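You operate a simulated robot arm through the tools that you are given. There is no shell and no other tool. Be economical: measure what you need, move in short steps, check, and stop when the job is done.

You are at the controls of a simulated two-armed robot. One attempt, no reset.

TASK
Take the grey footplate and leave it on the top of the kit bench. Take the air nozzle and leave it on the coiled band. Take the blue tape roll and leave it on the purple coiled band. Any order will do.

Only the result counts: the job must be done as asked and must still hold three seconds after the hand-in. Knocking over, shifting, dropping, spilling or breaking anything else fails it.

THE ROBOT
Two 7-joint arms with fingered hands on one trunk, on a base that drives. Base frame: it is fixed to the floor where the robot stands at the start and does not move with it; the origin is under the middle of the robot, x ahead of it, y to its left, z up. Readings come in mm, rad, newtons and seconds.
The left shoulder is at the start at [70, 169, 1218], the right one opposite. With the tool pointing down near the work surface each hand reaches from about 100 to 660 mm from the robot's upright axis, wherever it stands, measured 20 degrees to its own side. Places, roughly: air nozzle [-1750, -500, 1000]; blue tape roll (5x5x15 cm) [4300, 4500, 800]; coiled band [-3000, 2000, 750]; purple coiled band [4000, 3750, 750]; top of the kit bench [-3000, 2000, 800]. Payload 3.4 kg a hand.
The TCP of each hand is the grasp point between the finger pads, 23 mm short of the fingertips. In the tool frame z runs along the fingers and y along their closing line. The gripper opens to 116 mm. The gripper's body begins 65 mm behind the TCP. The gripper is a hand of 4 fingers: y runs from the thumb to the fingers, the wrist lies at [0, 0, -211] in the tool frame, and closing takes about 1.5 s.
Orientation is told as [roll, pitch, yaw] about the base's x, y, z axes, in that order, counted from this pose: with the fingers straight down and closing along the base's y, the tool's x points along the base's -x, its y along +y and its z along -z.

THE INTERFACE
- The arms move only by the tool apply_moves. It takes "left_rows", "right_rows" or both (then of equal length, played together; a hand with none holds still); each is one flat list of numbers, 6 for each row, row after row: the shift along the tool's x, y, z in units of 25 mm (1.0 is 25 mm), then the turn, a rotation vector about the tool's x, y, z in units of 8 degrees (1.0 is 8 degrees). In form: [x, y, z, rx, ry, rz, x, y, z, rx, ry, rz, ...]. A call has 1 to 10 rows; each row shifts and turns the commanded pose from where the row before left it, along the tool's axes as they then stand. "left_fingers" and "right_fingers" are, for a hand that has rows, the gripper command, from -1 (fully open) to 1 (shut), values between in proportion, set as the call begins (left out, the last holds). A call with a number of a shift or a turn outside -1 to 1 is refused whole. Each row takes 0.2 s and may step no farther than 50 mm and 0.15 rad from the row before; otherwise, or with a gripper value out of range, the whole call is refused. Where a pose cannot be reached the arm comes as near as it can. A force on the tool above 40 N (or 10 N above the force at the start of the call, whichever is more), or a blocked arm, ends the call early, and 0.2 s more pass. The fingers move at their own pace (about 153 mm/s each) and stop on an object; they squeeze with about 31 N. The grip force told is the motor's: it shows also when the fingers shut on nothing. Time passes only in rows, and 0.2 s behind the last, so rows that do not move let the fingers close. It gives the time, the measured TCP pose, the force on the tool (base axes), the opening and the grip force at its end, in the units of the frame above (readings bear some noise), with the torque about the TCP (base axes, N m) and any sound that the robot's microphone picked up, and new pictures: "pictures" is both (left out), scene, wrist or none (wrist: the cameras of the hands that moved).
- Cameras (640 x 400 px; columns grow to the right, rows downward): "scene" is now at [136.7, 15.7, 1437.3]; the picture's right is [0.22, -0.98, 0.00], its down [-0.68, -0.15, -0.72] and it looks along [0.70, 0.15, -0.70] (base axes); focal length 257 px, centre (320, 200). "left" rides on the left gripper at [-69, 1, -90] in its tool frame; the picture's right is [-0.01, -1.00, 0.00], its down [0.79, -0.01, -0.61] and it looks along [0.61, -0.01, 0.79] (tool axes); focal length 251 px, centre (320, 200). "right" rides on the right gripper at [69, 0, -90] in its tool frame; the picture's right is [-0.01, 1.00, 0.00], its down [-0.79, -0.01, -0.61] and it looks along [-0.61, -0.01, 0.80] (tool axes); focal length 251 px, centre (320, 200). There is no depth. A picture from a camera that has moved, and an enlarged one, comes with that camera's place and axes in the base frame and with its lens. The place of the scene camera against the robot may be out by one fixed shift of up to 12 mm in any direction.
- raise_lower(by): slides the trunk up (or, below 0, down) by that many mm; the arms and the scene camera ride with it, the base frame stays. It gives what a move gives, with no picture.
- steer(legs): drives the robot by 1 to 6 legs, each [ahead, left, turn to the left] in mm, mm and rad, along the robot's own axes; the way and the turn of a leg run together, so that a leg with both is an arc; at most 1500 mm and 3.142 rad a leg. The arms and the cameras ride along, it lands a little off, and it stops where it bumps. It gives what a move gives, and a new picture of the scene camera.
- curl_fingers(finger1, finger2, finger3, thumb_bend, hand): sets how far each is bent, from 0 (flat) to 1 (curled in); at 0.3 the hand is open as for a grip, at 0.7 the pads meet at the TCP. One left out holds its place. A second passes; each finger stops where it meets its share of the squeeze, and holds until it gets a number again. A gripper value or a shape takes the hand back. It gives what a move gives, with no picture; readings hold the bend of each and the force on the fingers (four entries, about 0 where the hand has none), thumb and palm.
- hand_shape(shape, hand): the hand has 4 fingers and takes this shape, open, in about a second: jaw (thumb against the fingers, like two jaws); tri (thumb and two fingers); tip (a fingertip pinch); poke (one finger out to press); point (the index stretched); flat (the hand flat); cup (the hand cupped); fist (a fist). The gripper value then closes the fingers along that shape, each until it touches; the sizes above hold for jaw. It gives what a move gives, with no picture.
- aim_head(pan, tilt): turns the head with the scene camera to pan (to the left, within 1.501 rad either way) and tilt (down, from -0.506 to 1.204), counted from straight ahead of the robot. It gives what a move gives, and a new picture of the scene camera.
- close_up(camera, box): a new picture of the part [left, top, right, bottom] of that camera's present view, enlarged. It takes no simulated time.
- sign_off(): hands the job in; it is judged then, once.

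Work in short steps. Places have to be worked out from the pictures, the camera data and where the tool is seen: move nearer, look again, correct. Check each grasp and each placing, and mend what went wrong. You have 165 turns and 260 pictures in all, those below and enlarged ones among them. Open the grippers and draw the arms clear of the work before you hand the job in, unless the task says otherwise; then end with one line.

The tools are called after "Call:" as a command line: name --argument value ..., lists and objects as JSON in quotes. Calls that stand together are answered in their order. apply_moves: Moves the arms, as the interface text tells. Its arguments: {"type":"object","properties":{"left_rows":{"type":"array","items":{"type":"number"}},"left_fingers":{"type":"number"},"right_rows":{"type":"array","items":{"type":"number"}},"right_fingers":{"type":"number"},"pictures":{"type":"string","enum":["both","scene","wrist","none"]}},"required":[]} The other tools are called the same way: raise_lower (by) slides the trunk up or down; hand_shape (shape, hand) gives the hand a shape; curl_fingers (finger1, finger2, finger3, thumb_bend, hand) moves the fingers one by one; steer (legs) drives the base; aim_head (pan, tilt) turns the head that bears the scene camera; close_up (camera, box) takes an enlarged picture of a part of a camera's view; sign_off () hands the job in.

At the start:

```text
time: 0.0
left_tool_pos: [428.9, 261.8, 1195.5]
left_ee_rot: [-0.001, 0.0, -0.002]
left_wrist_force: [0.1, -0.8, -0.1]
left_ft_torque: [0.01, 0.0, -0.03]
left_gripper_width: 115.8
left_grasp_force: 0.1
left_shape: jaw
left_bend: [0.3, 0.3, 0.3, 0.3]
left_finger forces: [0.0, 0.0, 0.0, 0.1, 0.0, 0.1]
right_tool_pos: [554.2, -127.6, 1093.3]
right_ee_rot: [0.001, -0.002, -0.003]
right_wrist_force: [-0.5, -0.5, 0.4]
right_ft_torque: [0.0, -0.04, 0.01]
right_gripper_width: 116.0
right_grasp_force: 0.0
right_shape: jaw
right_bend: [0.3, 0.3, 0.3, 0.3]
right_finger forces: [0.0, 0.0, 0.0, 0.0, 0.0, 0.0]
trunk travel left (down, up): [-725.0, 215.0]
robot x, y, heading: [0.7, 1.5, -0.002]
head pan, tilt: [0.216, 0.773]
```

scene: 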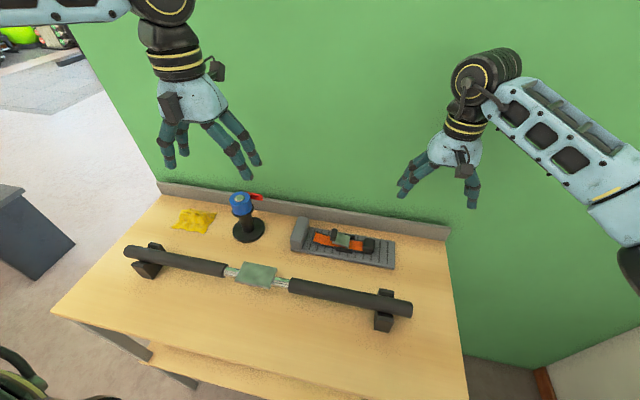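
right: 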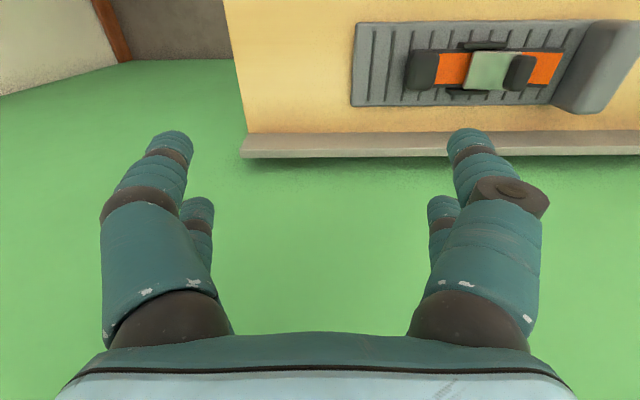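
left: 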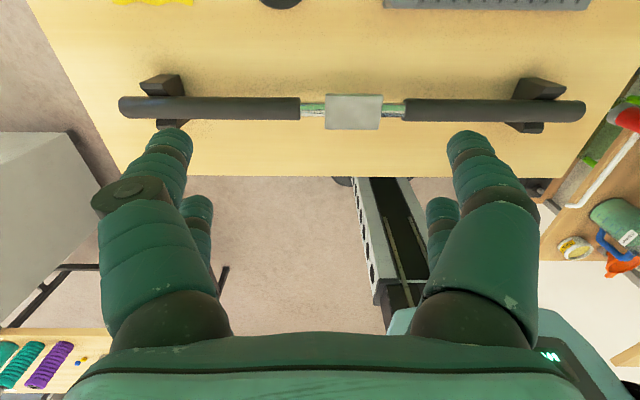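

The bench ahead holds a bar on rests and a grey plate with something orange on it. I take a closer look at these first and then around.

Call:
close_up --camera "scene" --box '[120, 170, 440, 370]'

Call:
aim_head --pan 1.4 --tilt 0.3

```text
2.00 times, centred on (280, 270) of scene
camera zoom: at [136.7, 15.7, 1437.3], right [0.22, -0.98, 0.0], down [-0.68, -0.15, -0.72], along [0.7, 0.15, -0.7], focal length 515 px, centre (400, 60)
```

zoom: 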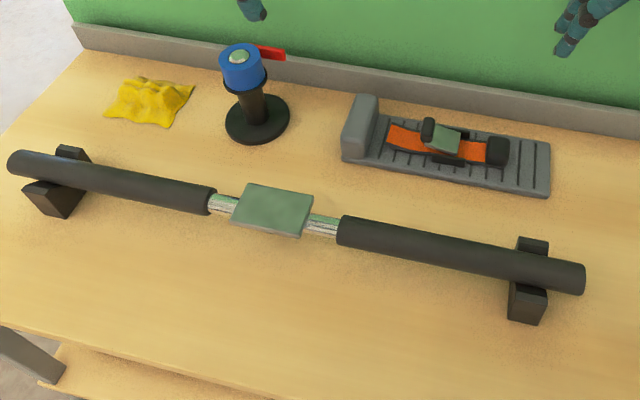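

```text
time: 1.4
left_tool_pos: [429.4, 261.6, 1198.1]
left_ee_rot: [0.001, -0.001, 0.0]
left_wrist_force: [0.1, 1.1, 0.3]
left_ft_torque: [-0.01, 0.02, 0.01]
left_gripper_width: 116.0
left_grasp_force: 0.1
left_shape: jaw
left_bend: [0.3, 0.3, 0.3, 0.3]
left_finger forces: [0.0, 0.0, 0.0, 0.0, 0.1, 0.1]
right_tool_pos: [554.4, -126.5, 1093.4]
right_ee_rot: [-0.001, -0.002, -0.002]
right_wrist_force: [0.2, 0.6, 0.0]
right_ft_torque: [0.0, -0.01, 0.01]
right_gripper_width: 115.9
right_grasp_force: 0.1
right_shape: jaw
right_bend: [0.3, 0.3, 0.3, 0.3]
right_finger forces: [0.0, 0.0, 0.1, 0.1, 0.0, 0.1]
trunk travel left (down, up): [-725.0, 215.0]
robot x, y, heading: [1.4, -1.5, -0.001]
head pan, tilt: [1.4, 0.3]
camera scene: at [72.8, 90.0, 1479.5], right [0.99, -0.17, 0.0], down [-0.05, -0.29, -0.96], along [0.16, 0.94, -0.3], focal length 257 px, centre (320, 200)
```

scene: 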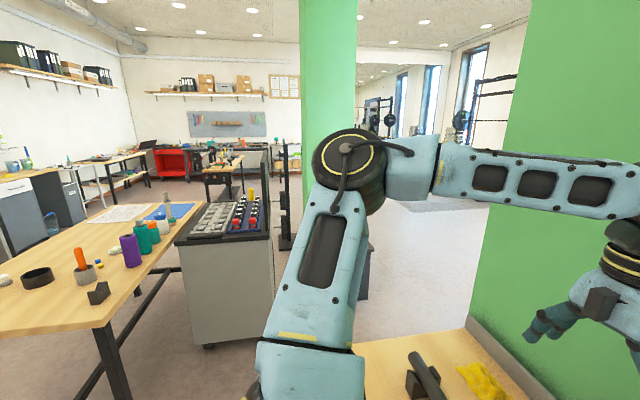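

I look to the right side next.

Call:
aim_head --pan -1.4 --tilt 0.4

Call:
aim_head --pan 0.0 --tilt 0.9

```text
time: 3.9
left_tool_pos: [428.6, 261.0, 1197.2]
left_ee_rot: [0.0, 0.0, 0.0]
left_wrist_force: [-0.3, 0.3, -0.2]
left_ft_torque: [0.03, 0.01, 0.01]
left_gripper_width: 116.0
left_grasp_force: 0.1
left_shape: jaw
left_bend: [0.3, 0.3, 0.3, 0.3]
left_finger forces: [0.0, 0.0, 0.0, 0.0, 0.1, 0.0]
right_tool_pos: [554.9, -127.7, 1092.5]
right_ee_rot: [0.0, -0.001, 0.0]
right_wrist_force: [-0.1, -0.3, 0.9]
right_ft_torque: [-0.03, 0.0, 0.0]
right_gripper_width: 116.1
right_grasp_force: 0.1
right_shape: jaw
right_bend: [0.3, 0.3, 0.3, 0.3]
right_finger forces: [0.1, 0.0, 0.0, 0.0, 0.0, 0.1]
trunk travel left (down, up): [-725.0, 215.0]
robot x, y, heading: [1.7, -1.9, -0.003]
head pan, tilt: [-1.4, 0.4]
camera scene: at [72.6, -93.2, 1470.3], right [-0.99, -0.17, 0.0], down [-0.07, 0.38, -0.92], along [0.16, -0.91, -0.39], focal length 257 px, centre (320, 200)
```

scene: 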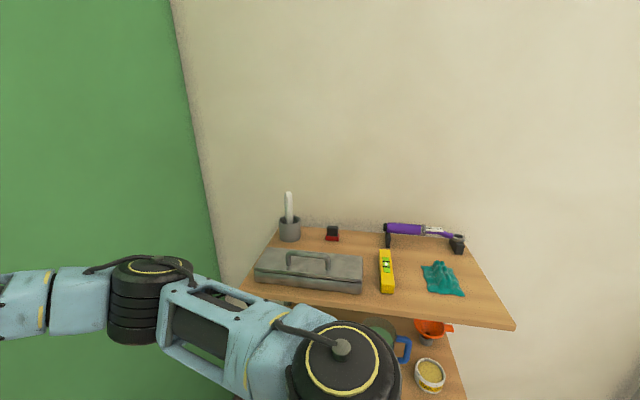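

```text
time: 5.4
left_tool_pos: [429.9, 261.8, 1195.7]
left_ee_rot: [-0.001, 0.0, 0.001]
left_wrist_force: [0.1, -0.7, -0.1]
left_ft_torque: [-0.02, 0.0, 0.03]
left_gripper_width: 115.8
left_grasp_force: 0.0
left_shape: jaw
left_bend: [0.3, 0.3, 0.3, 0.3]
left_finger forces: [0.0, 0.1, 0.0, 0.1, 0.1, 0.0]
right_tool_pos: [553.5, -127.8, 1094.0]
right_ee_rot: [-0.001, -0.002, -0.003]
right_wrist_force: [-0.3, 0.1, 0.4]
right_ft_torque: [-0.03, 0.01, 0.0]
right_gripper_width: 115.8
right_grasp_force: 0.1
right_shape: jaw
right_bend: [0.3, 0.3, 0.3, 0.3]
right_finger forces: [0.1, 0.0, 0.0, 0.1, 0.1, 0.1]
trunk travel left (down, up): [-725.0, 215.0]
robot x, y, heading: [1.1, -4.8, 0.002]
head pan, tilt: [0.0, 0.901]
camera scene: at [132.3, -2.0, 1427.3], right [0.0, -1.0, 0.0], down [-0.78, 0.0, -0.62], along [0.62, 0.0, -0.78], focal length 257 px, centre (320, 200)
```

scene: 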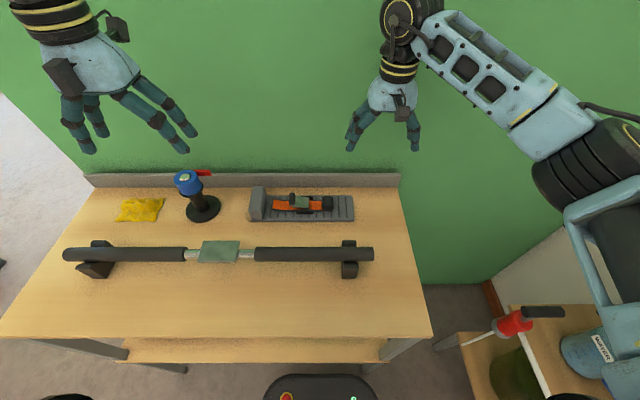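

The grey footplate lies at about x 550–640, y −105…206 on the bench. I shift the robot left by 190 mm so it falls in the right hand's workspace.

Call:
steer --legs '[[0, 190, 0]]'

Call:
apply_moves --right_rows '[0, 0, 0, 0, 0, -1, 0, 0, 0, 0, 0, -1, 0, 0, 0, 0, 0, -1, 0, 0, 0, 0, 0, -1, 0, 0, 0, 0, 0, -1, 0, 0, 0, 0, 0, -1, 0, 0, 0, 0, 0, -1, 0, 0, 0, 0, 0, -1, 0, 0, 0, 0, 0, -1, 0, 0, 0, 0, 0, -1]' --pictures "none"

Call:
apply_moves --right_rows '[0, 0, 0, 0, 0, -1, 0, 0, 0, 0, 0, -0.25]' --pictures "both"

```text
time: 7.0
left_tool_pos: [428.2, 450.2, 1195.5]
left_ee_rot: [0.002, -0.001, 0.0]
left_wrist_force: [-0.2, -0.8, 0.3]
left_ft_torque: [0.02, 0.01, 0.0]
left_gripper_width: 115.9
left_grasp_force: 0.1
left_shape: jaw
left_bend: [0.3, 0.3, 0.3, 0.3]
left_finger forces: [0.1, 0.1, 0.0, 0.0, 0.0, 0.0]
right_tool_pos: [554.4, 60.9, 1093.6]
right_ee_rot: [0.004, -0.001, -0.002]
right_wrist_force: [-0.1, -0.1, 0.7]
right_ft_torque: [-0.01, 0.0, 0.0]
right_gripper_width: 115.9
right_grasp_force: 0.1
right_shape: jaw
right_bend: [0.3, 0.3, 0.3, 0.3]
right_finger forces: [0.1, 0.0, 0.0, 0.1, 0.1, 0.0]
trunk travel left (down, up): [-725.0, 215.0]
robot x, y, heading: [-0.0, 190.3, -0.0]
head pan, tilt: [0.0, 0.901]
camera scene: at [132.1, 186.3, 1427.2], right [0.0, -1.0, 0.0], down [-0.78, 0.0, -0.62], along [0.62, 0.0, -0.78], focal length 257 px, centre (320, 200)
```

scene: 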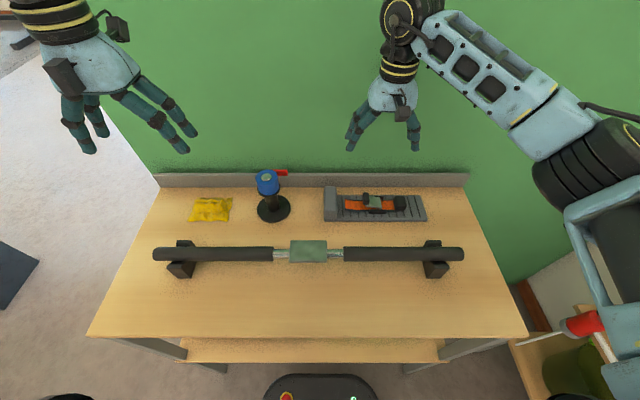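

```text
time: 9.2
left_tool_pos: [429.3, 453.7, 1197.8]
left_ee_rot: [0.001, -0.001, 0.001]
left_wrist_force: [-0.4, 0.0, 0.0]
left_ft_torque: [0.02, -0.01, 0.02]
left_gripper_width: 115.7
left_grasp_force: 0.1
left_shape: jaw
left_bend: [0.3, 0.3, 0.3, 0.3]
left_finger forces: [0.0, 0.0, 0.0, 0.1, 0.0, 0.0]
right_tool_pos: [554.2, 62.4, 1092.0]
right_ee_rot: [0.0, -0.001, 1.398]
right_wrist_force: [0.3, 0.9, 0.4]
right_ft_torque: [-0.01, -0.02, -0.02]
right_gripper_width: 116.0
right_grasp_force: 0.0
right_shape: jaw
right_bend: [0.3, 0.3, 0.3, 0.3]
right_finger forces: [0.0, 0.1, 0.0, 0.0, 0.0, 0.0]
trunk travel left (down, up): [-725.0, 215.0]
robot x, y, heading: [1.8, 191.0, 0.004]
head pan, tilt: [0.0, 0.901]
```

```text
time: 9.8
left_tool_pos: [428.5, 452.7, 1197.3]
left_ee_rot: [-0.001, -0.002, -0.001]
left_wrist_force: [0.4, -0.1, 0.2]
left_ft_torque: [0.0, 0.04, -0.01]
left_gripper_width: 116.1
left_grasp_force: 0.2
left_shape: jaw
left_bend: [0.3, 0.3, 0.3, 0.3]
left_finger forces: [0.0, 0.1, 0.0, 0.0, 0.1, 0.1]
right_tool_pos: [554.7, 63.8, 1093.5]
right_ee_rot: [-0.002, -0.001, 1.572]
right_wrist_force: [-0.5, 0.3, 0.5]
right_ft_torque: [0.01, 0.03, -0.01]
right_gripper_width: 116.2
right_grasp_force: 0.2
right_shape: jaw
right_bend: [0.3, 0.3, 0.3, 0.3]
right_finger forces: [0.0, 0.0, 0.0, 0.1, 0.1, 0.1]
trunk travel left (down, up): [-725.0, 215.0]
robot x, y, heading: [-1.3, 187.0, 0.002]
head pan, tilt: [0.0, 0.901]
camera scene: at [132.1, 188.6, 1427.2], right [0.0, -1.0, 0.0], down [-0.78, 0.0, -0.62], along [0.62, 0.0, -0.78], focal length 257 px, centre (320, 200)
camera right: at [553.7, -4.3, 1182.4], right [-1.0, 0.01, 0.0], down [0.01, 0.79, 0.61], along [0.01, 0.61, -0.79], focal length 251 px, centre (320, 200)
```

scene: 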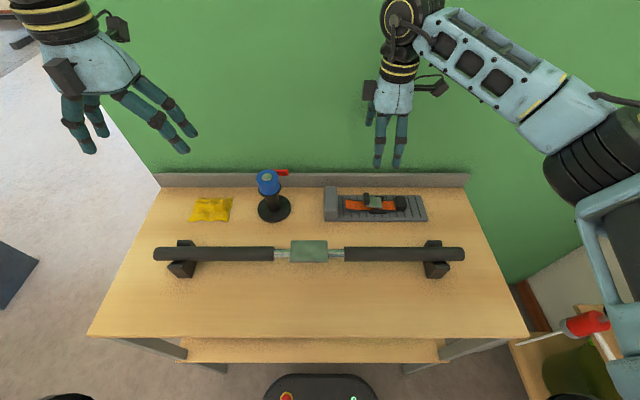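
right: 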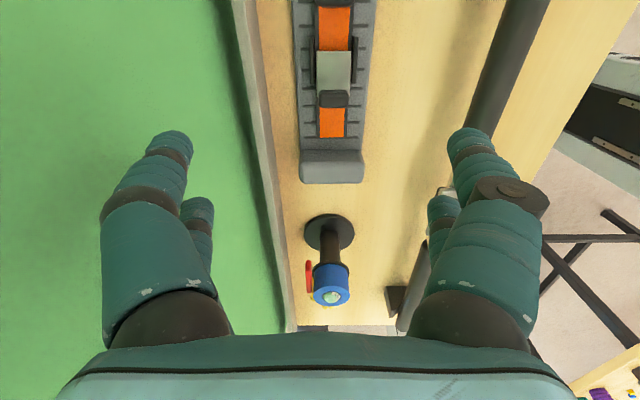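

Triangulating the wrist and scene views, the bench surface is nearer z≈870 and the plate is centred around (540, 52). I descend part-way above it and look again.

Call:
apply_moves --right_rows '[0.1, 0.12, 1, 0, 0, 0, 0.1, 0.12, 1, 0, 0, 0, 0.1, 0.12, 1, 0, 0, 0, 0.1, 0.12, 1, 0, 0, 0]' --pictures "both"

```text
time: 10.8
left_tool_pos: [428.8, 452.6, 1196.1]
left_ee_rot: [-0.001, 0.001, 0.002]
left_wrist_force: [1.1, -0.2, 0.2]
left_ft_torque: [0.02, 0.03, 0.02]
left_gripper_width: 116.1
left_grasp_force: 0.1
left_shape: jaw
left_bend: [0.3, 0.3, 0.3, 0.3]
left_finger forces: [0.0, 0.1, 0.0, 0.0, 0.0, 0.0]
right_tool_pos: [544.4, 54.2, 993.5]
right_ee_rot: [-0.002, -0.001, 1.571]
right_wrist_force: [-0.6, 0.4, 0.2]
right_ft_torque: [-0.01, -0.03, 0.0]
right_gripper_width: 115.7
right_grasp_force: 0.1
right_shape: jaw
right_bend: [0.3, 0.3, 0.3, 0.3]
right_finger forces: [0.0, 0.1, 0.0, 0.0, 0.0, 0.0]
trunk travel left (down, up): [-725.0, 215.0]
robot x, y, heading: [-1.5, 190.3, 0.001]
head pan, tilt: [0.0, 0.901]
camera scene: at [132.4, 188.2, 1427.2], right [0.0, -1.0, 0.0], down [-0.78, 0.0, -0.62], along [0.62, 0.0, -0.78], focal length 257 px, centre (320, 200)
camera right: at [542.2, -14.7, 1081.9], right [-1.0, 0.01, 0.0], down [0.01, 0.79, 0.61], along [0.01, 0.61, -0.79], focal length 251 px, centre (320, 200)
```

scene: 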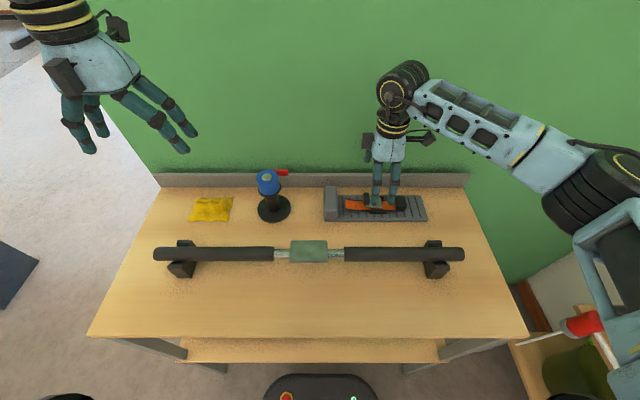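
right: 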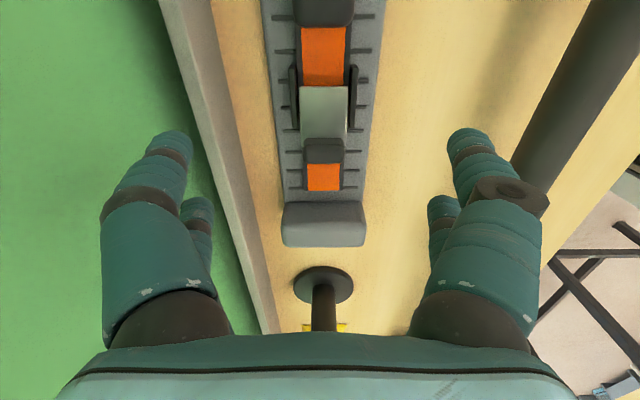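

The plate is centred between the fingers (x≈541). I descend further to TCP z≈908.

Call:
apply_moves --right_rows '[0, 0.05, 1, 0, 0, 0, 0, 0.05, 1, 0, 0, 0, 0, 0, 1, 0, 0, 0, 0, 0, 0.4, 0, 0, 0]' --pictures "both"

Call:
close_up --camera "scene" --box '[300, 130, 460, 230]'

```text
time: 11.8
left_tool_pos: [428.6, 453.2, 1196.3]
left_ee_rot: [-0.001, 0.001, 0.002]
left_wrist_force: [0.4, 0.5, 0.4]
left_ft_torque: [0.03, 0.0, 0.0]
left_gripper_width: 115.6
left_grasp_force: 0.0
left_shape: jaw
left_bend: [0.3, 0.3, 0.3, 0.3]
left_finger forces: [0.1, 0.0, 0.0, 0.0, 0.0, 0.0]
right_tool_pos: [540.6, 53.0, 907.7]
right_ee_rot: [-0.003, -0.001, 1.568]
right_wrist_force: [0.2, 0.1, -0.2]
right_ft_torque: [-0.03, -0.02, 0.01]
right_gripper_width: 115.9
right_grasp_force: 0.2
right_shape: jaw
right_bend: [0.3, 0.3, 0.3, 0.3]
right_finger forces: [0.0, 0.0, 0.1, 0.1, 0.0, 0.0]
trunk travel left (down, up): [-725.0, 215.0]
robot x, y, heading: [0.0, 193.0, 0.001]
head pan, tilt: [0.0, 0.901]
camera scene: at [132.2, 188.6, 1427.2], right [0.0, -1.0, 0.0], down [-0.78, 0.0, -0.62], along [0.62, 0.0, -0.78], focal length 257 px, centre (320, 200)
camera right: at [539.8, -15.0, 997.2], right [-1.0, 0.01, 0.0], down [0.01, 0.79, 0.61], along [0.01, 0.61, -0.79], focal length 251 px, centre (320, 200)
```

scene: 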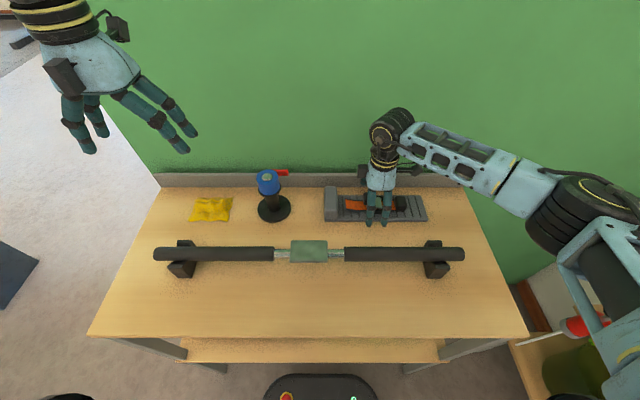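
right: 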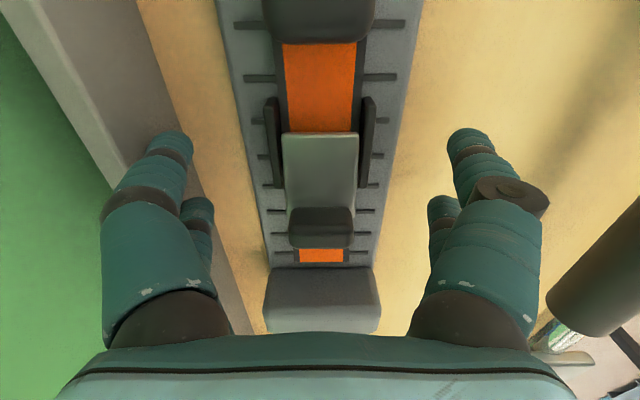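

```text
4.00 times, centred on (380, 180) of scene
camera zoom: at [132.2, 188.6, 1427.2], right [0.0, -1.0, 0.0], down [-0.78, 0.0, -0.62], along [0.62, 0.0, -0.78], focal length 1030 px, centre (80, 280)
```

zoom: 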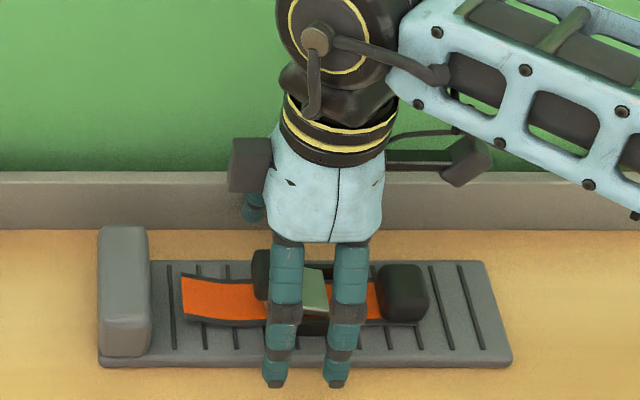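

The plate still lies lower than the fingertips. I go down in small steps, watching the force.

Call:
apply_moves --right_rows '[0, 0, 0.4, 0, 0, 0, 0, 0, 0.4, 0, 0, 0, 0, 0, 0.3, 0, 0, 0]' --pictures "wrist"

Call:
close_up --camera "scene" --box '[300, 150, 460, 250]'

```text
time: 12.6
left_tool_pos: [428.1, 452.6, 1197.6]
left_ee_rot: [0.001, -0.001, 0.002]
left_wrist_force: [-0.4, -0.4, -0.4]
left_ft_torque: [0.02, 0.03, 0.0]
left_gripper_width: 115.8
left_grasp_force: 0.1
left_shape: jaw
left_bend: [0.3, 0.3, 0.3, 0.3]
left_finger forces: [0.1, 0.0, 0.1, 0.0, 0.1, 0.0]
right_tool_pos: [539.8, 52.7, 882.2]
right_ee_rot: [-0.004, 0.0, 1.57]
right_wrist_force: [1.2, 0.1, 6.7]
right_ft_torque: [0.02, 0.13, 0.02]
right_gripper_width: 115.9
right_grasp_force: 0.1
right_shape: jaw
right_bend: [0.3, 0.3, 0.3, 0.3]
right_finger forces: [2.1, 2.1, 1.0, 0.0, 1.1, 0.1]
trunk travel left (down, up): [-725.0, 215.0]
robot x, y, heading: [0.1, 193.3, 0.001]
head pan, tilt: [0.0, 0.901]
camera right: at [538.7, -14.5, 971.2], right [-1.0, 0.01, 0.0], down [0.01, 0.79, 0.61], along [0.01, 0.61, -0.79], focal length 251 px, centre (320, 200)
```

right: 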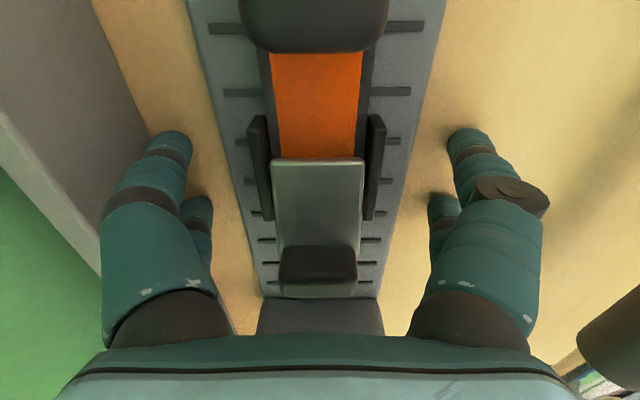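

```text
4.00 times, centred on (380, 200) of scene
camera zoom: at [130.8, 188.9, 1427.6], right [0.0, -1.0, 0.0], down [-0.78, 0.0, -0.62], along [0.62, 0.0, -0.78], focal length 1030 px, centre (80, 200)
```

zoom: 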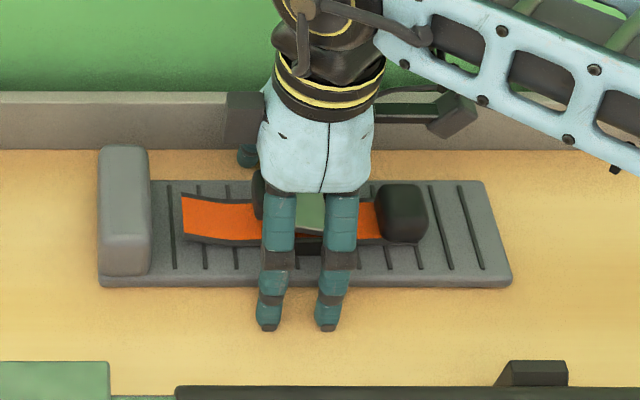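

The fingertips touch the bench (6.7 N), so the bench is at about z 858. I lift 2 mm and close on the plate's edges.

Call:
apply_moves --right_rows '[0, 0, -0.1, 0, 0, 0]' --pictures "none"

Call:
apply_moves --right_rows '[0, 0, 0, 0, 0, 0, 0, 0, 0, 0, 0, 0, 0, 0, 0, 0, 0, 0, 0, 0, 0, 0, 0, 0, 0, 0, 0, 0, 0, 0, 0, 0, 0, 0, 0, 0, 0, 0, 0, 0, 0, 0]' --right_fingers 1 --pictures "wrist"

Call:
close_up --camera "scene" --box '[300, 150, 460, 250]'

```text
time: 12.9
left_tool_pos: [428.4, 451.7, 1196.8]
left_ee_rot: [0.0, 0.0, 0.003]
left_wrist_force: [0.3, -0.6, 0.0]
left_ft_torque: [-0.01, 0.01, 0.01]
left_gripper_width: 115.9
left_grasp_force: 0.1
left_shape: jaw
left_bend: [0.3, 0.3, 0.3, 0.3]
left_finger forces: [0.0, 0.1, 0.0, 0.0, 0.0, 0.0]
right_tool_pos: [540.6, 53.3, 882.4]
right_ee_rot: [-0.003, -0.001, 1.569]
right_wrist_force: [-0.1, -0.4, 2.0]
right_ft_torque: [-0.03, 0.0, 0.0]
right_gripper_width: 116.0
right_grasp_force: 0.0
right_shape: jaw
right_bend: [0.3, 0.3, 0.3, 0.3]
right_finger forces: [0.3, 0.4, 0.3, 0.1, 0.3, 0.0]
trunk travel left (down, up): [-725.0, 215.0]
robot x, y, heading: [-0.2, 187.8, 0.004]
head pan, tilt: [0.0, 0.901]
```

```text
time: 14.6
left_tool_pos: [428.5, 452.9, 1196.8]
left_ee_rot: [-0.001, 0.001, 0.003]
left_wrist_force: [-0.6, -0.2, -0.3]
left_ft_torque: [0.03, 0.01, -0.01]
left_gripper_width: 116.2
left_grasp_force: 0.1
left_shape: jaw
left_bend: [0.3, 0.3, 0.3, 0.3]
left_finger forces: [0.1, 0.0, 0.1, 0.1, 0.1, 0.0]
right_tool_pos: [540.3, 54.1, 882.9]
right_ee_rot: [0.0, 0.001, 1.57]
right_wrist_force: [-1.4, 0.5, 2.2]
right_ft_torque: [-0.02, 0.14, -0.04]
right_gripper_width: 77.9
right_grasp_force: 30.7
right_shape: jaw
right_bend: [0.69, 0.69, 0.68, 0.68]
right_finger forces: [29.3, 29.4, 28.6, 0.0, 28.4, 0.0]
trunk travel left (down, up): [-725.0, 215.0]
robot x, y, heading: [4.0, 190.7, 0.004]
head pan, tilt: [0.0, 0.901]
camera right: at [539.2, -14.2, 972.7], right [-1.0, 0.01, 0.0], down [0.01, 0.79, 0.61], along [0.01, 0.61, -0.79], focal length 251 px, centre (320, 200)
```

right: 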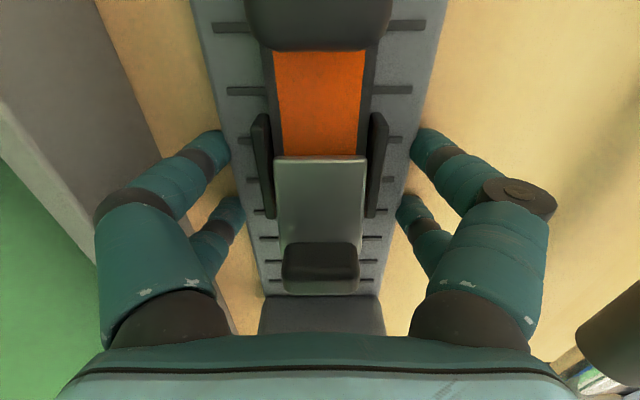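

```text
4.00 times, centred on (380, 200) of scene
camera zoom: at [131.6, 188.9, 1427.3], right [0.0, -1.0, 0.0], down [-0.78, 0.0, -0.62], along [0.62, 0.0, -0.78], focal length 1030 px, centre (80, 200)
```

zoom: 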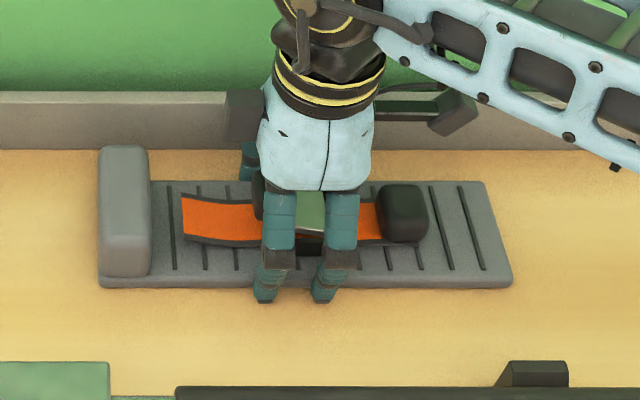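

Gripped at 78 mm width with 30 N. I lift it slowly by 50 mm and check.

Call:
apply_moves --right_rows '[0, 0, -0.3, 0, 0, 0, 0, 0, -0.5, 0, 0, 0, 0, 0, -0.6, 0, 0, 0, 0, 0, -0.6, 0, 0, 0]' --pictures "both"

```text
time: 15.6
left_tool_pos: [429.0, 451.9, 1196.8]
left_ee_rot: [0.001, 0.0, 0.0]
left_wrist_force: [0.4, -0.4, -0.2]
left_ft_torque: [-0.03, -0.02, 0.01]
left_gripper_width: 115.8
left_grasp_force: 0.0
left_shape: jaw
left_bend: [0.3, 0.3, 0.3, 0.3]
left_finger forces: [0.1, 0.0, 0.0, 0.0, 0.0, 0.0]
right_tool_pos: [541.2, 52.7, 933.8]
right_ee_rot: [-0.003, -0.001, 1.571]
right_wrist_force: [-0.4, 0.5, -3.8]
right_ft_torque: [-0.03, -0.01, -0.01]
right_gripper_width: 77.8
right_grasp_force: 30.7
right_shape: jaw
right_bend: [0.69, 0.69, 0.68, 0.68]
right_finger forces: [28.7, 28.8, 28.9, 0.0, 28.5, 0.0]
trunk travel left (down, up): [-725.0, 215.0]
robot x, y, heading: [1.9, 192.4, -0.002]
head pan, tilt: [0.0, 0.901]
camera scene: at [132.6, 188.6, 1427.2], right [0.0, -1.0, 0.0], down [-0.78, 0.0, -0.62], along [0.62, 0.0, -0.78], focal length 257 px, centre (320, 200)
camera right: at [539.8, -14.4, 1022.1], right [-1.0, 0.01, 0.0], down [0.01, 0.79, 0.61], along [0.01, 0.61, -0.79], focal length 251 px, centre (320, 200)
```

scene: 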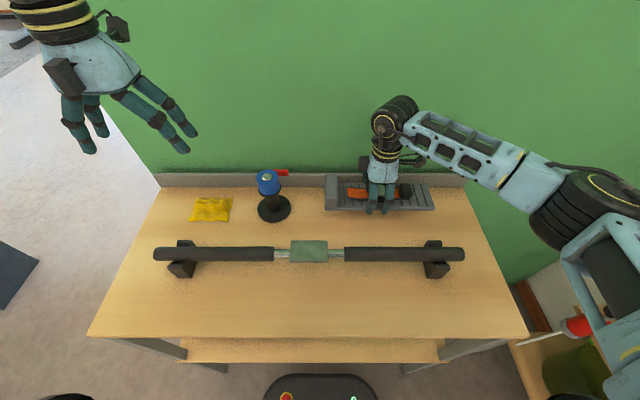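
right: 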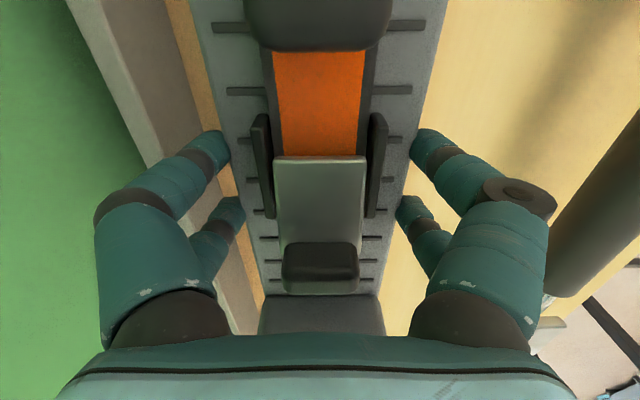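

The plate is held level and light. I lift to z≈1090 and draw it back toward the robot.

Call:
apply_moves --right_rows '[0, 0, -1, 0, 0, 0, 0, 0, -1, 0, 0, 0, 0, 0, -1, 0, 0, 0, 0, 0, -1, 0, 0, 0, 0, 0, -1, 0, 0, 0, 0, 0, -1, 0, 0, 0, 0, 1, 0, 0, 0, 0, 0, 1, 0, 0, 0, 0, 0, 1, 0, 0, 0, 0, 0, 1, 0, 0, 0, 0]' --pictures "none"

Call:
aim_head --pan 1.5 --tilt 0.5

```text
time: 17.8
left_tool_pos: [427.9, 451.1, 1196.6]
left_ee_rot: [0.0, 0.0, 0.002]
left_wrist_force: [-0.1, -0.2, -0.5]
left_ft_torque: [0.01, -0.02, 0.01]
left_gripper_width: 115.8
left_grasp_force: 0.0
left_shape: jaw
left_bend: [0.3, 0.3, 0.3, 0.3]
left_finger forces: [0.0, 0.0, 0.0, 0.0, 0.0, 0.1]
right_tool_pos: [439.1, 52.9, 1083.2]
right_ee_rot: [-0.001, 0.002, 1.571]
right_wrist_force: [0.8, -0.2, -3.8]
right_ft_torque: [-0.11, -0.02, 0.03]
right_gripper_width: 77.9
right_grasp_force: 31.1
right_shape: jaw
right_bend: [0.69, 0.69, 0.68, 0.68]
right_finger forces: [28.6, 28.9, 29.0, 0.0, 28.6, 0.1]
trunk travel left (down, up): [-725.0, 215.0]
robot x, y, heading: [-0.5, 186.3, 0.003]
head pan, tilt: [0.0, 0.901]
```

```text
time: 19.4
left_tool_pos: [429.1, 451.4, 1196.1]
left_ee_rot: [0.0, 0.0, 0.002]
left_wrist_force: [-0.1, -1.4, 0.6]
left_ft_torque: [0.05, 0.01, 0.03]
left_gripper_width: 116.1
left_grasp_force: 0.0
left_shape: jaw
left_bend: [0.3, 0.3, 0.3, 0.3]
left_finger forces: [0.1, 0.0, 0.0, 0.0, 0.0, 0.0]
right_tool_pos: [440.2, 54.6, 1080.9]
right_ee_rot: [-0.002, -0.001, 1.569]
right_wrist_force: [-0.1, 0.2, -3.6]
right_ft_torque: [-0.09, 0.01, -0.03]
right_gripper_width: 77.8
right_grasp_force: 31.0
right_shape: jaw
right_bend: [0.69, 0.69, 0.68, 0.68]
right_finger forces: [28.7, 28.9, 29.1, 0.0, 28.7, 0.0]
trunk travel left (down, up): [-725.0, 215.0]
robot x, y, heading: [-2.6, 191.9, -0.003]
head pan, tilt: [1.499, 0.499]
camera scene: at [63.6, 279.2, 1461.1], right [1.0, -0.07, 0.0], down [-0.03, -0.48, -0.88], along [0.06, 0.88, -0.48], focal length 257 px, centre (320, 200)
```

scene: 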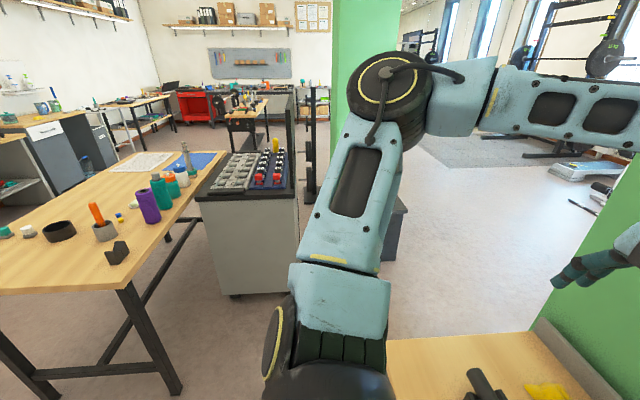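

The way to the left looks free apart from a table starting near (−560, 900). I back off 350 mm, turn left 90° and look along −x… with head panned left.

Call:
steer --legs '[[-300, 0, 0], [0, 0, 1.57]]'

Call:
aim_head --pan 0.8 --tilt 0.4

```text
time: 25.2
left_tool_pos: [-560.3, 619.7, 1196.3]
left_ee_rot: [0.001, -0.002, 1.57]
left_wrist_force: [-0.3, -0.7, 0.3]
left_ft_torque: [-0.04, -0.01, 0.02]
left_gripper_width: 115.9
left_grasp_force: 0.1
left_shape: jaw
left_bend: [0.3, 0.3, 0.3, 0.3]
left_finger forces: [0.1, 0.0, 0.0, 0.0, 0.0, 0.0]
right_tool_pos: [-161.0, 630.2, 1083.9]
right_ee_rot: [-0.001, 0.002, 3.141]
right_wrist_force: [-0.4, -0.9, -3.6]
right_ft_torque: [0.03, -0.06, -0.01]
right_gripper_width: 78.1
right_grasp_force: 30.7
right_shape: jaw
right_bend: [0.69, 0.69, 0.68, 0.68]
right_finger forces: [28.4, 28.5, 28.7, 0.0, 28.3, 0.1]
trunk travel left (down, up): [-725.0, 215.0]
robot x, y, heading: [-299.3, 188.8, 1.572]
head pan, tilt: [1.499, 0.499]
camera scene: at [-382.9, 245.7, 1461.1], right [0.07, 1.0, 0.0], down [0.48, -0.04, -0.88], along [-0.88, 0.06, -0.48], focal length 257 px, centre (320, 200)
```

scene: 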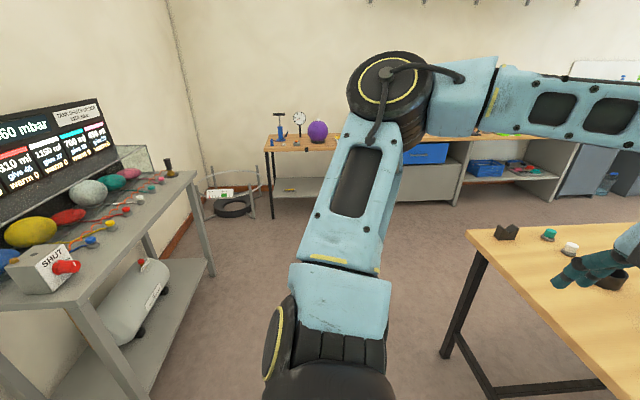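

```text
time: 26.3
left_tool_pos: [-559.7, 620.2, 1196.9]
left_ee_rot: [0.0, 0.001, 1.569]
left_wrist_force: [-0.2, -0.1, -0.1]
left_ft_torque: [0.0, 0.02, -0.02]
left_gripper_width: 116.0
left_grasp_force: 0.0
left_shape: jaw
left_bend: [0.3, 0.3, 0.3, 0.3]
left_finger forces: [0.1, 0.0, 0.1, 0.1, 0.0, 0.0]
right_tool_pos: [-161.1, 631.2, 1082.0]
right_ee_rot: [-0.002, 0.0, 3.142]
right_wrist_force: [0.8, -0.5, -4.3]
right_ft_torque: [0.02, -0.07, -0.01]
right_gripper_width: 77.5
right_grasp_force: 31.0
right_shape: jaw
right_bend: [0.69, 0.69, 0.68, 0.68]
right_finger forces: [28.4, 28.6, 28.7, 0.0, 28.2, 0.1]
trunk travel left (down, up): [-725.0, 215.0]
robot x, y, heading: [-298.5, 190.7, 1.569]
head pan, tilt: [0.799, 0.4]
camera scene: at [-358.7, 303.6, 1470.2], right [0.7, 0.72, 0.0], down [0.28, -0.27, -0.92], along [-0.66, 0.64, -0.39], focal length 257 px, centre (320, 200)
```

scene: 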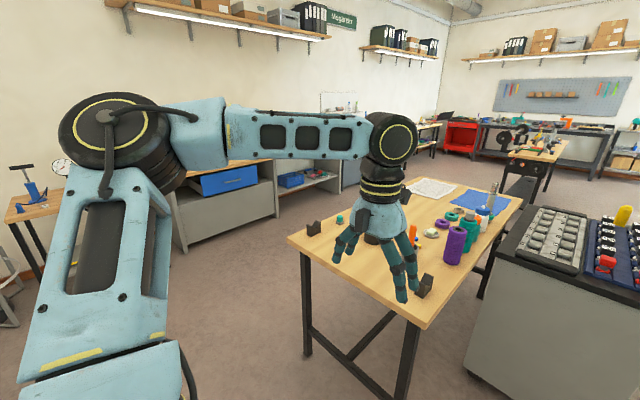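

There's an air/pressure station at left (near −x, −y). I turn further left to face it.

Call:
steer --legs '[[0, 0, 1.57]]'

Call:
aim_head --pan 0.4 --tilt 0.4

```text
time: 30.5
left_tool_pos: [-727.5, -73.6, 1197.0]
left_ee_rot: [0.0, -0.001, -3.137]
left_wrist_force: [-0.6, 0.4, 0.3]
left_ft_torque: [0.02, -0.03, -0.03]
left_gripper_width: 116.1
left_grasp_force: 0.0
left_shape: jaw
left_bend: [0.3, 0.3, 0.3, 0.3]
left_finger forces: [0.1, 0.0, 0.0, 0.0, 0.0, 0.1]
right_tool_pos: [-741.0, 326.9, 1083.7]
right_ee_rot: [-0.002, 0.0, -1.567]
right_wrist_force: [-0.1, 0.2, -3.3]
right_ft_torque: [0.04, 0.02, -0.04]
right_gripper_width: 77.5
right_grasp_force: 31.0
right_shape: jaw
right_bend: [0.69, 0.69, 0.68, 0.68]
right_finger forces: [28.2, 28.3, 28.4, 0.0, 27.9, 0.0]
trunk travel left (down, up): [-725.0, 215.0]
robot x, y, heading: [-299.9, 189.2, -3.135]
head pan, tilt: [0.799, 0.4]
camera scene: at [-407.5, 121.6, 1470.2], right [-0.72, 0.69, 0.0], down [0.27, 0.28, -0.92], along [-0.64, -0.66, -0.39], focal length 257 px, centre (320, 200)
```

scene: 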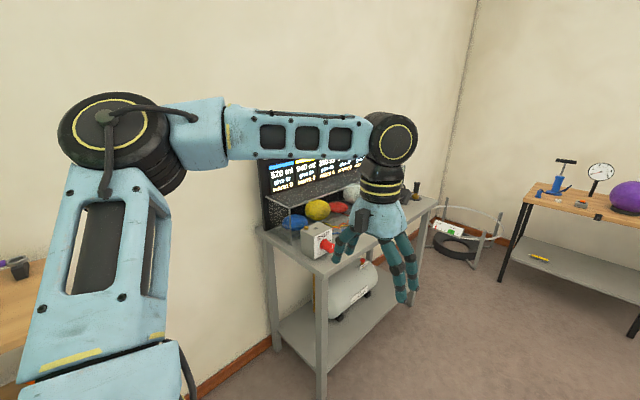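

```text
time: 31.4
left_tool_pos: [-726.5, -73.9, 1197.8]
left_ee_rot: [0.001, 0.001, -3.136]
left_wrist_force: [0.0, -0.8, -0.2]
left_ft_torque: [-0.03, 0.02, -0.03]
left_gripper_width: 116.0
left_grasp_force: 0.1
left_shape: jaw
left_bend: [0.3, 0.3, 0.3, 0.3]
left_finger forces: [0.0, 0.0, 0.1, 0.0, 0.0, 0.1]
right_tool_pos: [-740.2, 326.4, 1083.3]
right_ee_rot: [-0.001, 0.001, -1.567]
right_wrist_force: [-0.1, 0.1, -2.8]
right_ft_torque: [0.03, 0.03, 0.02]
right_gripper_width: 77.7
right_grasp_force: 31.2
right_shape: jaw
right_bend: [0.69, 0.69, 0.68, 0.68]
right_finger forces: [28.1, 28.3, 28.4, 0.0, 28.0, 0.0]
trunk travel left (down, up): [-725.0, 215.0]
robot x, y, heading: [-298.0, 189.3, -3.142]
head pan, tilt: [0.4, 0.4]
camera scene: at [-428.3, 151.6, 1470.2], right [-0.39, 0.92, 0.0], down [0.36, 0.15, -0.92], along [-0.85, -0.36, -0.39], focal length 257 px, centre (320, 200)
```

scene: 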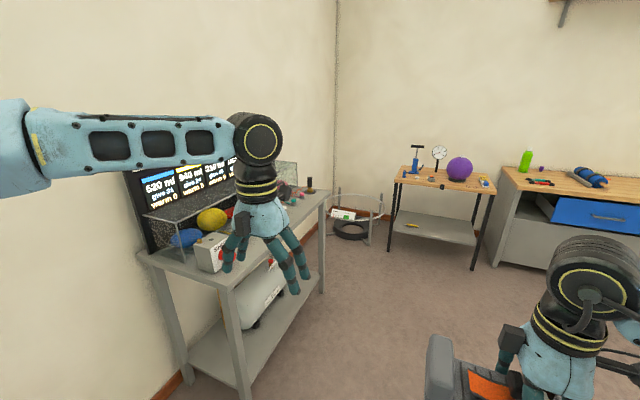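

A dark object stands at the far end of the air station at about (−1650, −430, 1000): likely the nozzle in a holder. I drive 900 mm towards it and look closer.

Call:
steer --legs '[[900, 0, 0], [300, 0, 0.8]]'

Call:
aim_head --pan 0.0 --tilt 0.6

```text
time: 38.2
left_tool_pos: [-1577.7, -423.3, 1196.3]
left_ee_rot: [-0.001, 0.001, -2.331]
left_wrist_force: [1.1, 0.7, -0.1]
left_ft_torque: [-0.01, -0.02, 0.03]
left_gripper_width: 116.2
left_grasp_force: 0.1
left_shape: jaw
left_bend: [0.3, 0.3, 0.3, 0.3]
left_finger forces: [0.1, 0.1, 0.0, 0.1, 0.0, 0.0]
right_tool_pos: [-1875.2, -155.5, 1082.7]
right_ee_rot: [0.0, 0.0, -0.763]
right_wrist_force: [0.7, 0.1, -3.8]
right_ft_torque: [0.05, 0.04, 0.02]
right_gripper_width: 77.8
right_grasp_force: 30.4
right_shape: jaw
right_bend: [0.69, 0.69, 0.68, 0.68]
right_finger forces: [28.2, 28.2, 28.5, 0.0, 28.1, 0.1]
trunk travel left (down, up): [-725.0, 215.0]
robot x, y, heading: [-1474.5, 71.1, -2.331]
head pan, tilt: [0.4, 0.4]
camera scene: at [-1532.8, -55.8, 1470.3], right [-0.94, 0.35, 0.0], down [0.14, 0.36, -0.92], along [-0.33, -0.86, -0.39], focal length 257 px, centre (320, 200)
```

scene: 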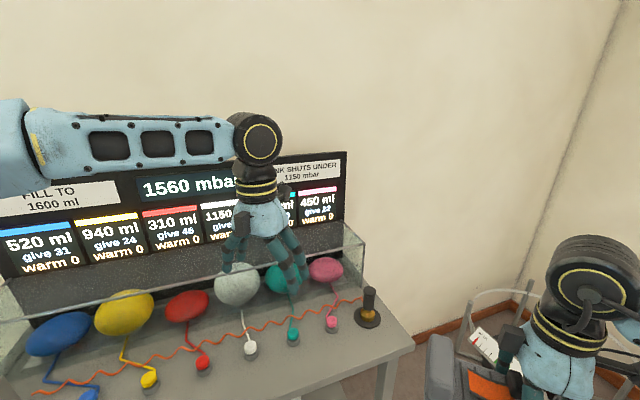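

```text
time: 39.1
left_tool_pos: [-1578.2, -421.9, 1196.8]
left_ee_rot: [0.0, 0.0, -2.333]
left_wrist_force: [0.2, -0.6, 0.1]
left_ft_torque: [0.0, 0.01, 0.0]
left_gripper_width: 116.0
left_grasp_force: 0.1
left_shape: jaw
left_bend: [0.3, 0.3, 0.3, 0.3]
left_finger forces: [0.0, 0.0, 0.0, 0.0, 0.1, 0.0]
right_tool_pos: [-1875.5, -155.2, 1083.2]
right_ee_rot: [-0.001, 0.0, -0.763]
right_wrist_force: [0.2, -0.8, -3.3]
right_ft_torque: [0.02, 0.0, 0.02]
right_gripper_width: 77.6
right_grasp_force: 31.1
right_shape: jaw
right_bend: [0.69, 0.69, 0.68, 0.68]
right_finger forces: [28.2, 28.3, 28.5, 0.0, 28.0, 0.1]
trunk travel left (down, up): [-725.0, 215.0]
robot x, y, heading: [-1470.9, 66.5, -2.334]
head pan, tilt: [0.0, 0.6]
camera scene: at [-1561.3, -34.2, 1452.0], right [-0.73, 0.69, 0.0], down [0.39, 0.41, -0.82], along [-0.57, -0.6, -0.57], focal length 257 px, centre (320, 200)
```

scene: 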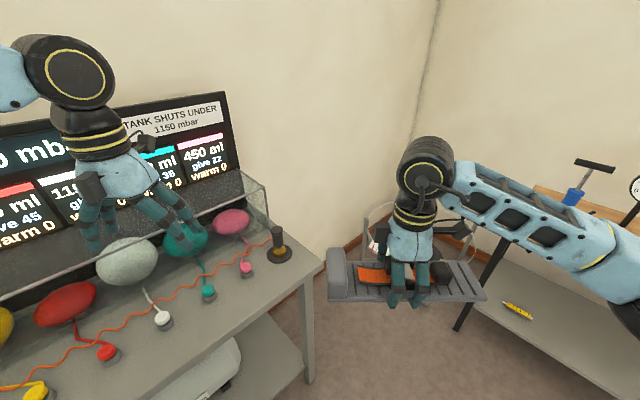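

I zoom in on the holder with the nozzle.

Call:
close_up --camera "scene" --box '[190, 200, 350, 300]'

```text
4.00 times, centred on (270, 250) of scene
camera zoom: at [-1561.3, -34.2, 1452.0], right [-0.73, 0.69, 0.0], down [0.39, 0.41, -0.82], along [-0.57, -0.6, -0.57], focal length 1030 px, centre (520, 0)
```

zoom: 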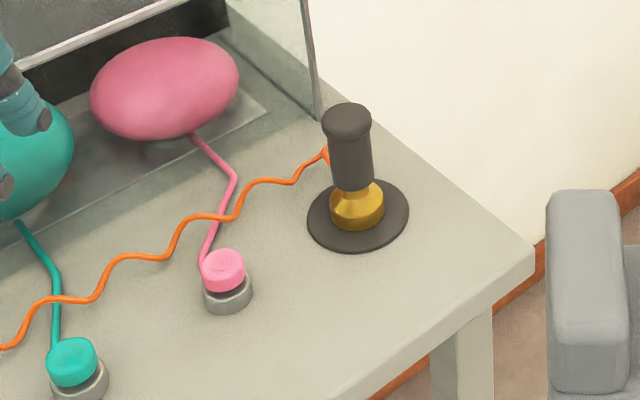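

The nozzle (black grip, brass collar) stands on a disc at about (−1857, −530), top near z 965. I turn to face −y and move so it comes in front of the left hand.

Call:
steer --legs '[[0, 0, 0.763], [0, -536, 0], [60, 0, 0]]'

Call:
aim_head --pan 0.15 --tilt 0.8

Call:
apply_moves --left_rows '[0, 0, 0, 0, 0, 0]' --pictures "wrist"

```text
time: 44.8
left_tool_pos: [-1748.3, -413.5, 1198.5]
left_ee_rot: [0.001, -0.004, -1.574]
left_wrist_force: [0.2, 0.8, 0.9]
left_ft_torque: [-0.04, -0.01, 0.04]
left_gripper_width: 115.7
left_grasp_force: 0.1
left_shape: jaw
left_bend: [0.3, 0.3, 0.3, 0.3]
left_finger forces: [0.1, 0.1, 0.0, 0.0, 0.0, 0.0]
right_tool_pos: [-2147.8, -425.9, 1084.7]
right_ee_rot: [-0.006, 0.0, -0.004]
right_wrist_force: [-0.2, -0.2, -3.7]
right_ft_torque: [-0.04, 0.04, -0.01]
right_gripper_width: 77.6
right_grasp_force: 31.3
right_shape: jaw
right_bend: [0.69, 0.69, 0.68, 0.68]
right_finger forces: [28.3, 28.3, 28.5, 0.1, 27.9, 0.1]
trunk travel left (down, up): [-725.0, 215.0]
robot x, y, heading: [-2008.9, 11.1, -1.572]
head pan, tilt: [0.0, 0.6]
camera scene: at [-2003.0, -123.6, 1452.7], right [-1.0, 0.0, 0.0], down [0.0, 0.56, -0.83], along [0.0, -0.83, -0.56], focal length 257 px, centre (320, 200)
```

scene: 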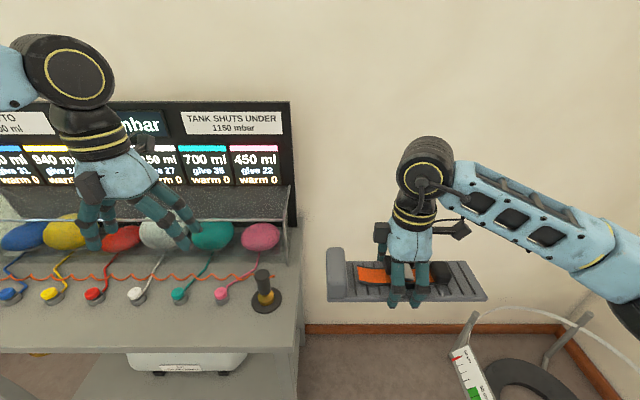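

```text
time: 45.5
left_tool_pos: [-1748.7, -420.6, 1197.3]
left_ee_rot: [0.0, 0.002, -1.574]
left_wrist_force: [-0.9, 0.4, -0.6]
left_ft_torque: [0.01, 0.02, -0.01]
left_gripper_width: 115.7
left_grasp_force: 0.0
left_shape: jaw
left_bend: [0.3, 0.3, 0.3, 0.3]
left_finger forces: [0.0, 0.0, 0.0, 0.1, 0.1, 0.0]
right_tool_pos: [-2150.4, -430.0, 1081.4]
right_ee_rot: [0.0, 0.001, -0.003]
right_wrist_force: [-0.7, 0.8, -3.8]
right_ft_torque: [0.04, 0.07, 0.01]
right_gripper_width: 77.3
right_grasp_force: 30.6
right_shape: jaw
right_bend: [0.69, 0.69, 0.68, 0.68]
right_finger forces: [28.2, 28.2, 28.6, 0.0, 28.0, 0.0]
trunk travel left (down, up): [-725.0, 215.0]
robot x, y, heading: [-2005.5, 12.8, -1.573]
head pan, tilt: [0.15, 0.799]
camera scene: at [-1991.6, -122.5, 1435.0], right [-0.99, -0.15, 0.0], down [-0.11, 0.71, -0.7], along [0.1, -0.69, -0.72], focal length 257 px, centre (320, 200)
```

scene: 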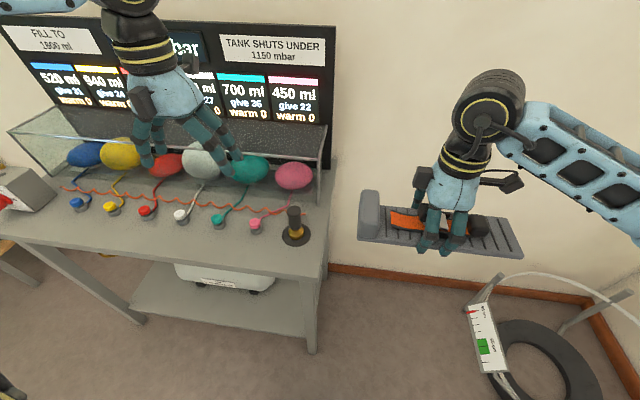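

```text
time: 45.9
left_tool_pos: [-1748.6, -417.0, 1196.8]
left_ee_rot: [0.0, -0.001, -1.574]
left_wrist_force: [-0.7, 0.4, -0.9]
left_ft_torque: [0.04, -0.04, 0.0]
left_gripper_width: 115.9
left_grasp_force: 0.1
left_shape: jaw
left_bend: [0.3, 0.3, 0.3, 0.3]
left_finger forces: [0.0, 0.1, 0.0, 0.0, 0.1, 0.1]
right_tool_pos: [-2147.2, -427.7, 1082.7]
right_ee_rot: [-0.002, 0.001, -0.002]
right_wrist_force: [0.3, -0.6, -4.4]
right_ft_torque: [0.01, 0.06, -0.05]
right_gripper_width: 77.5
right_grasp_force: 31.5
right_shape: jaw
right_bend: [0.69, 0.69, 0.68, 0.68]
right_finger forces: [28.2, 28.3, 28.6, 0.0, 28.0, 0.0]
trunk travel left (down, up): [-725.0, 215.0]
robot x, y, heading: [-2009.5, 7.3, -1.57]
head pan, tilt: [0.15, 0.799]
camera left: at [-1749.5, -484.9, 1286.4], right [-1.0, -0.01, 0.0], down [-0.01, 0.8, 0.61], along [0.0, 0.61, -0.8], focal length 251 px, centre (320, 200)
```

left: 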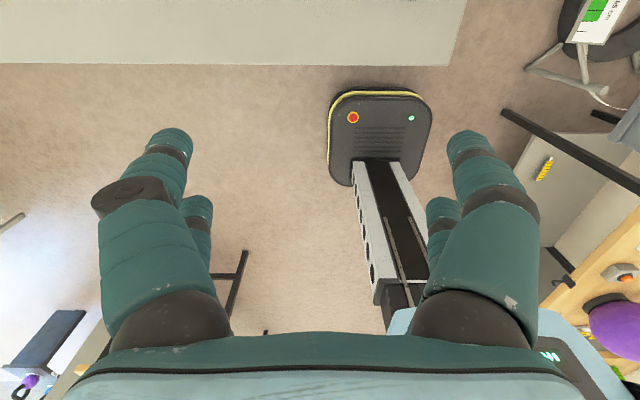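

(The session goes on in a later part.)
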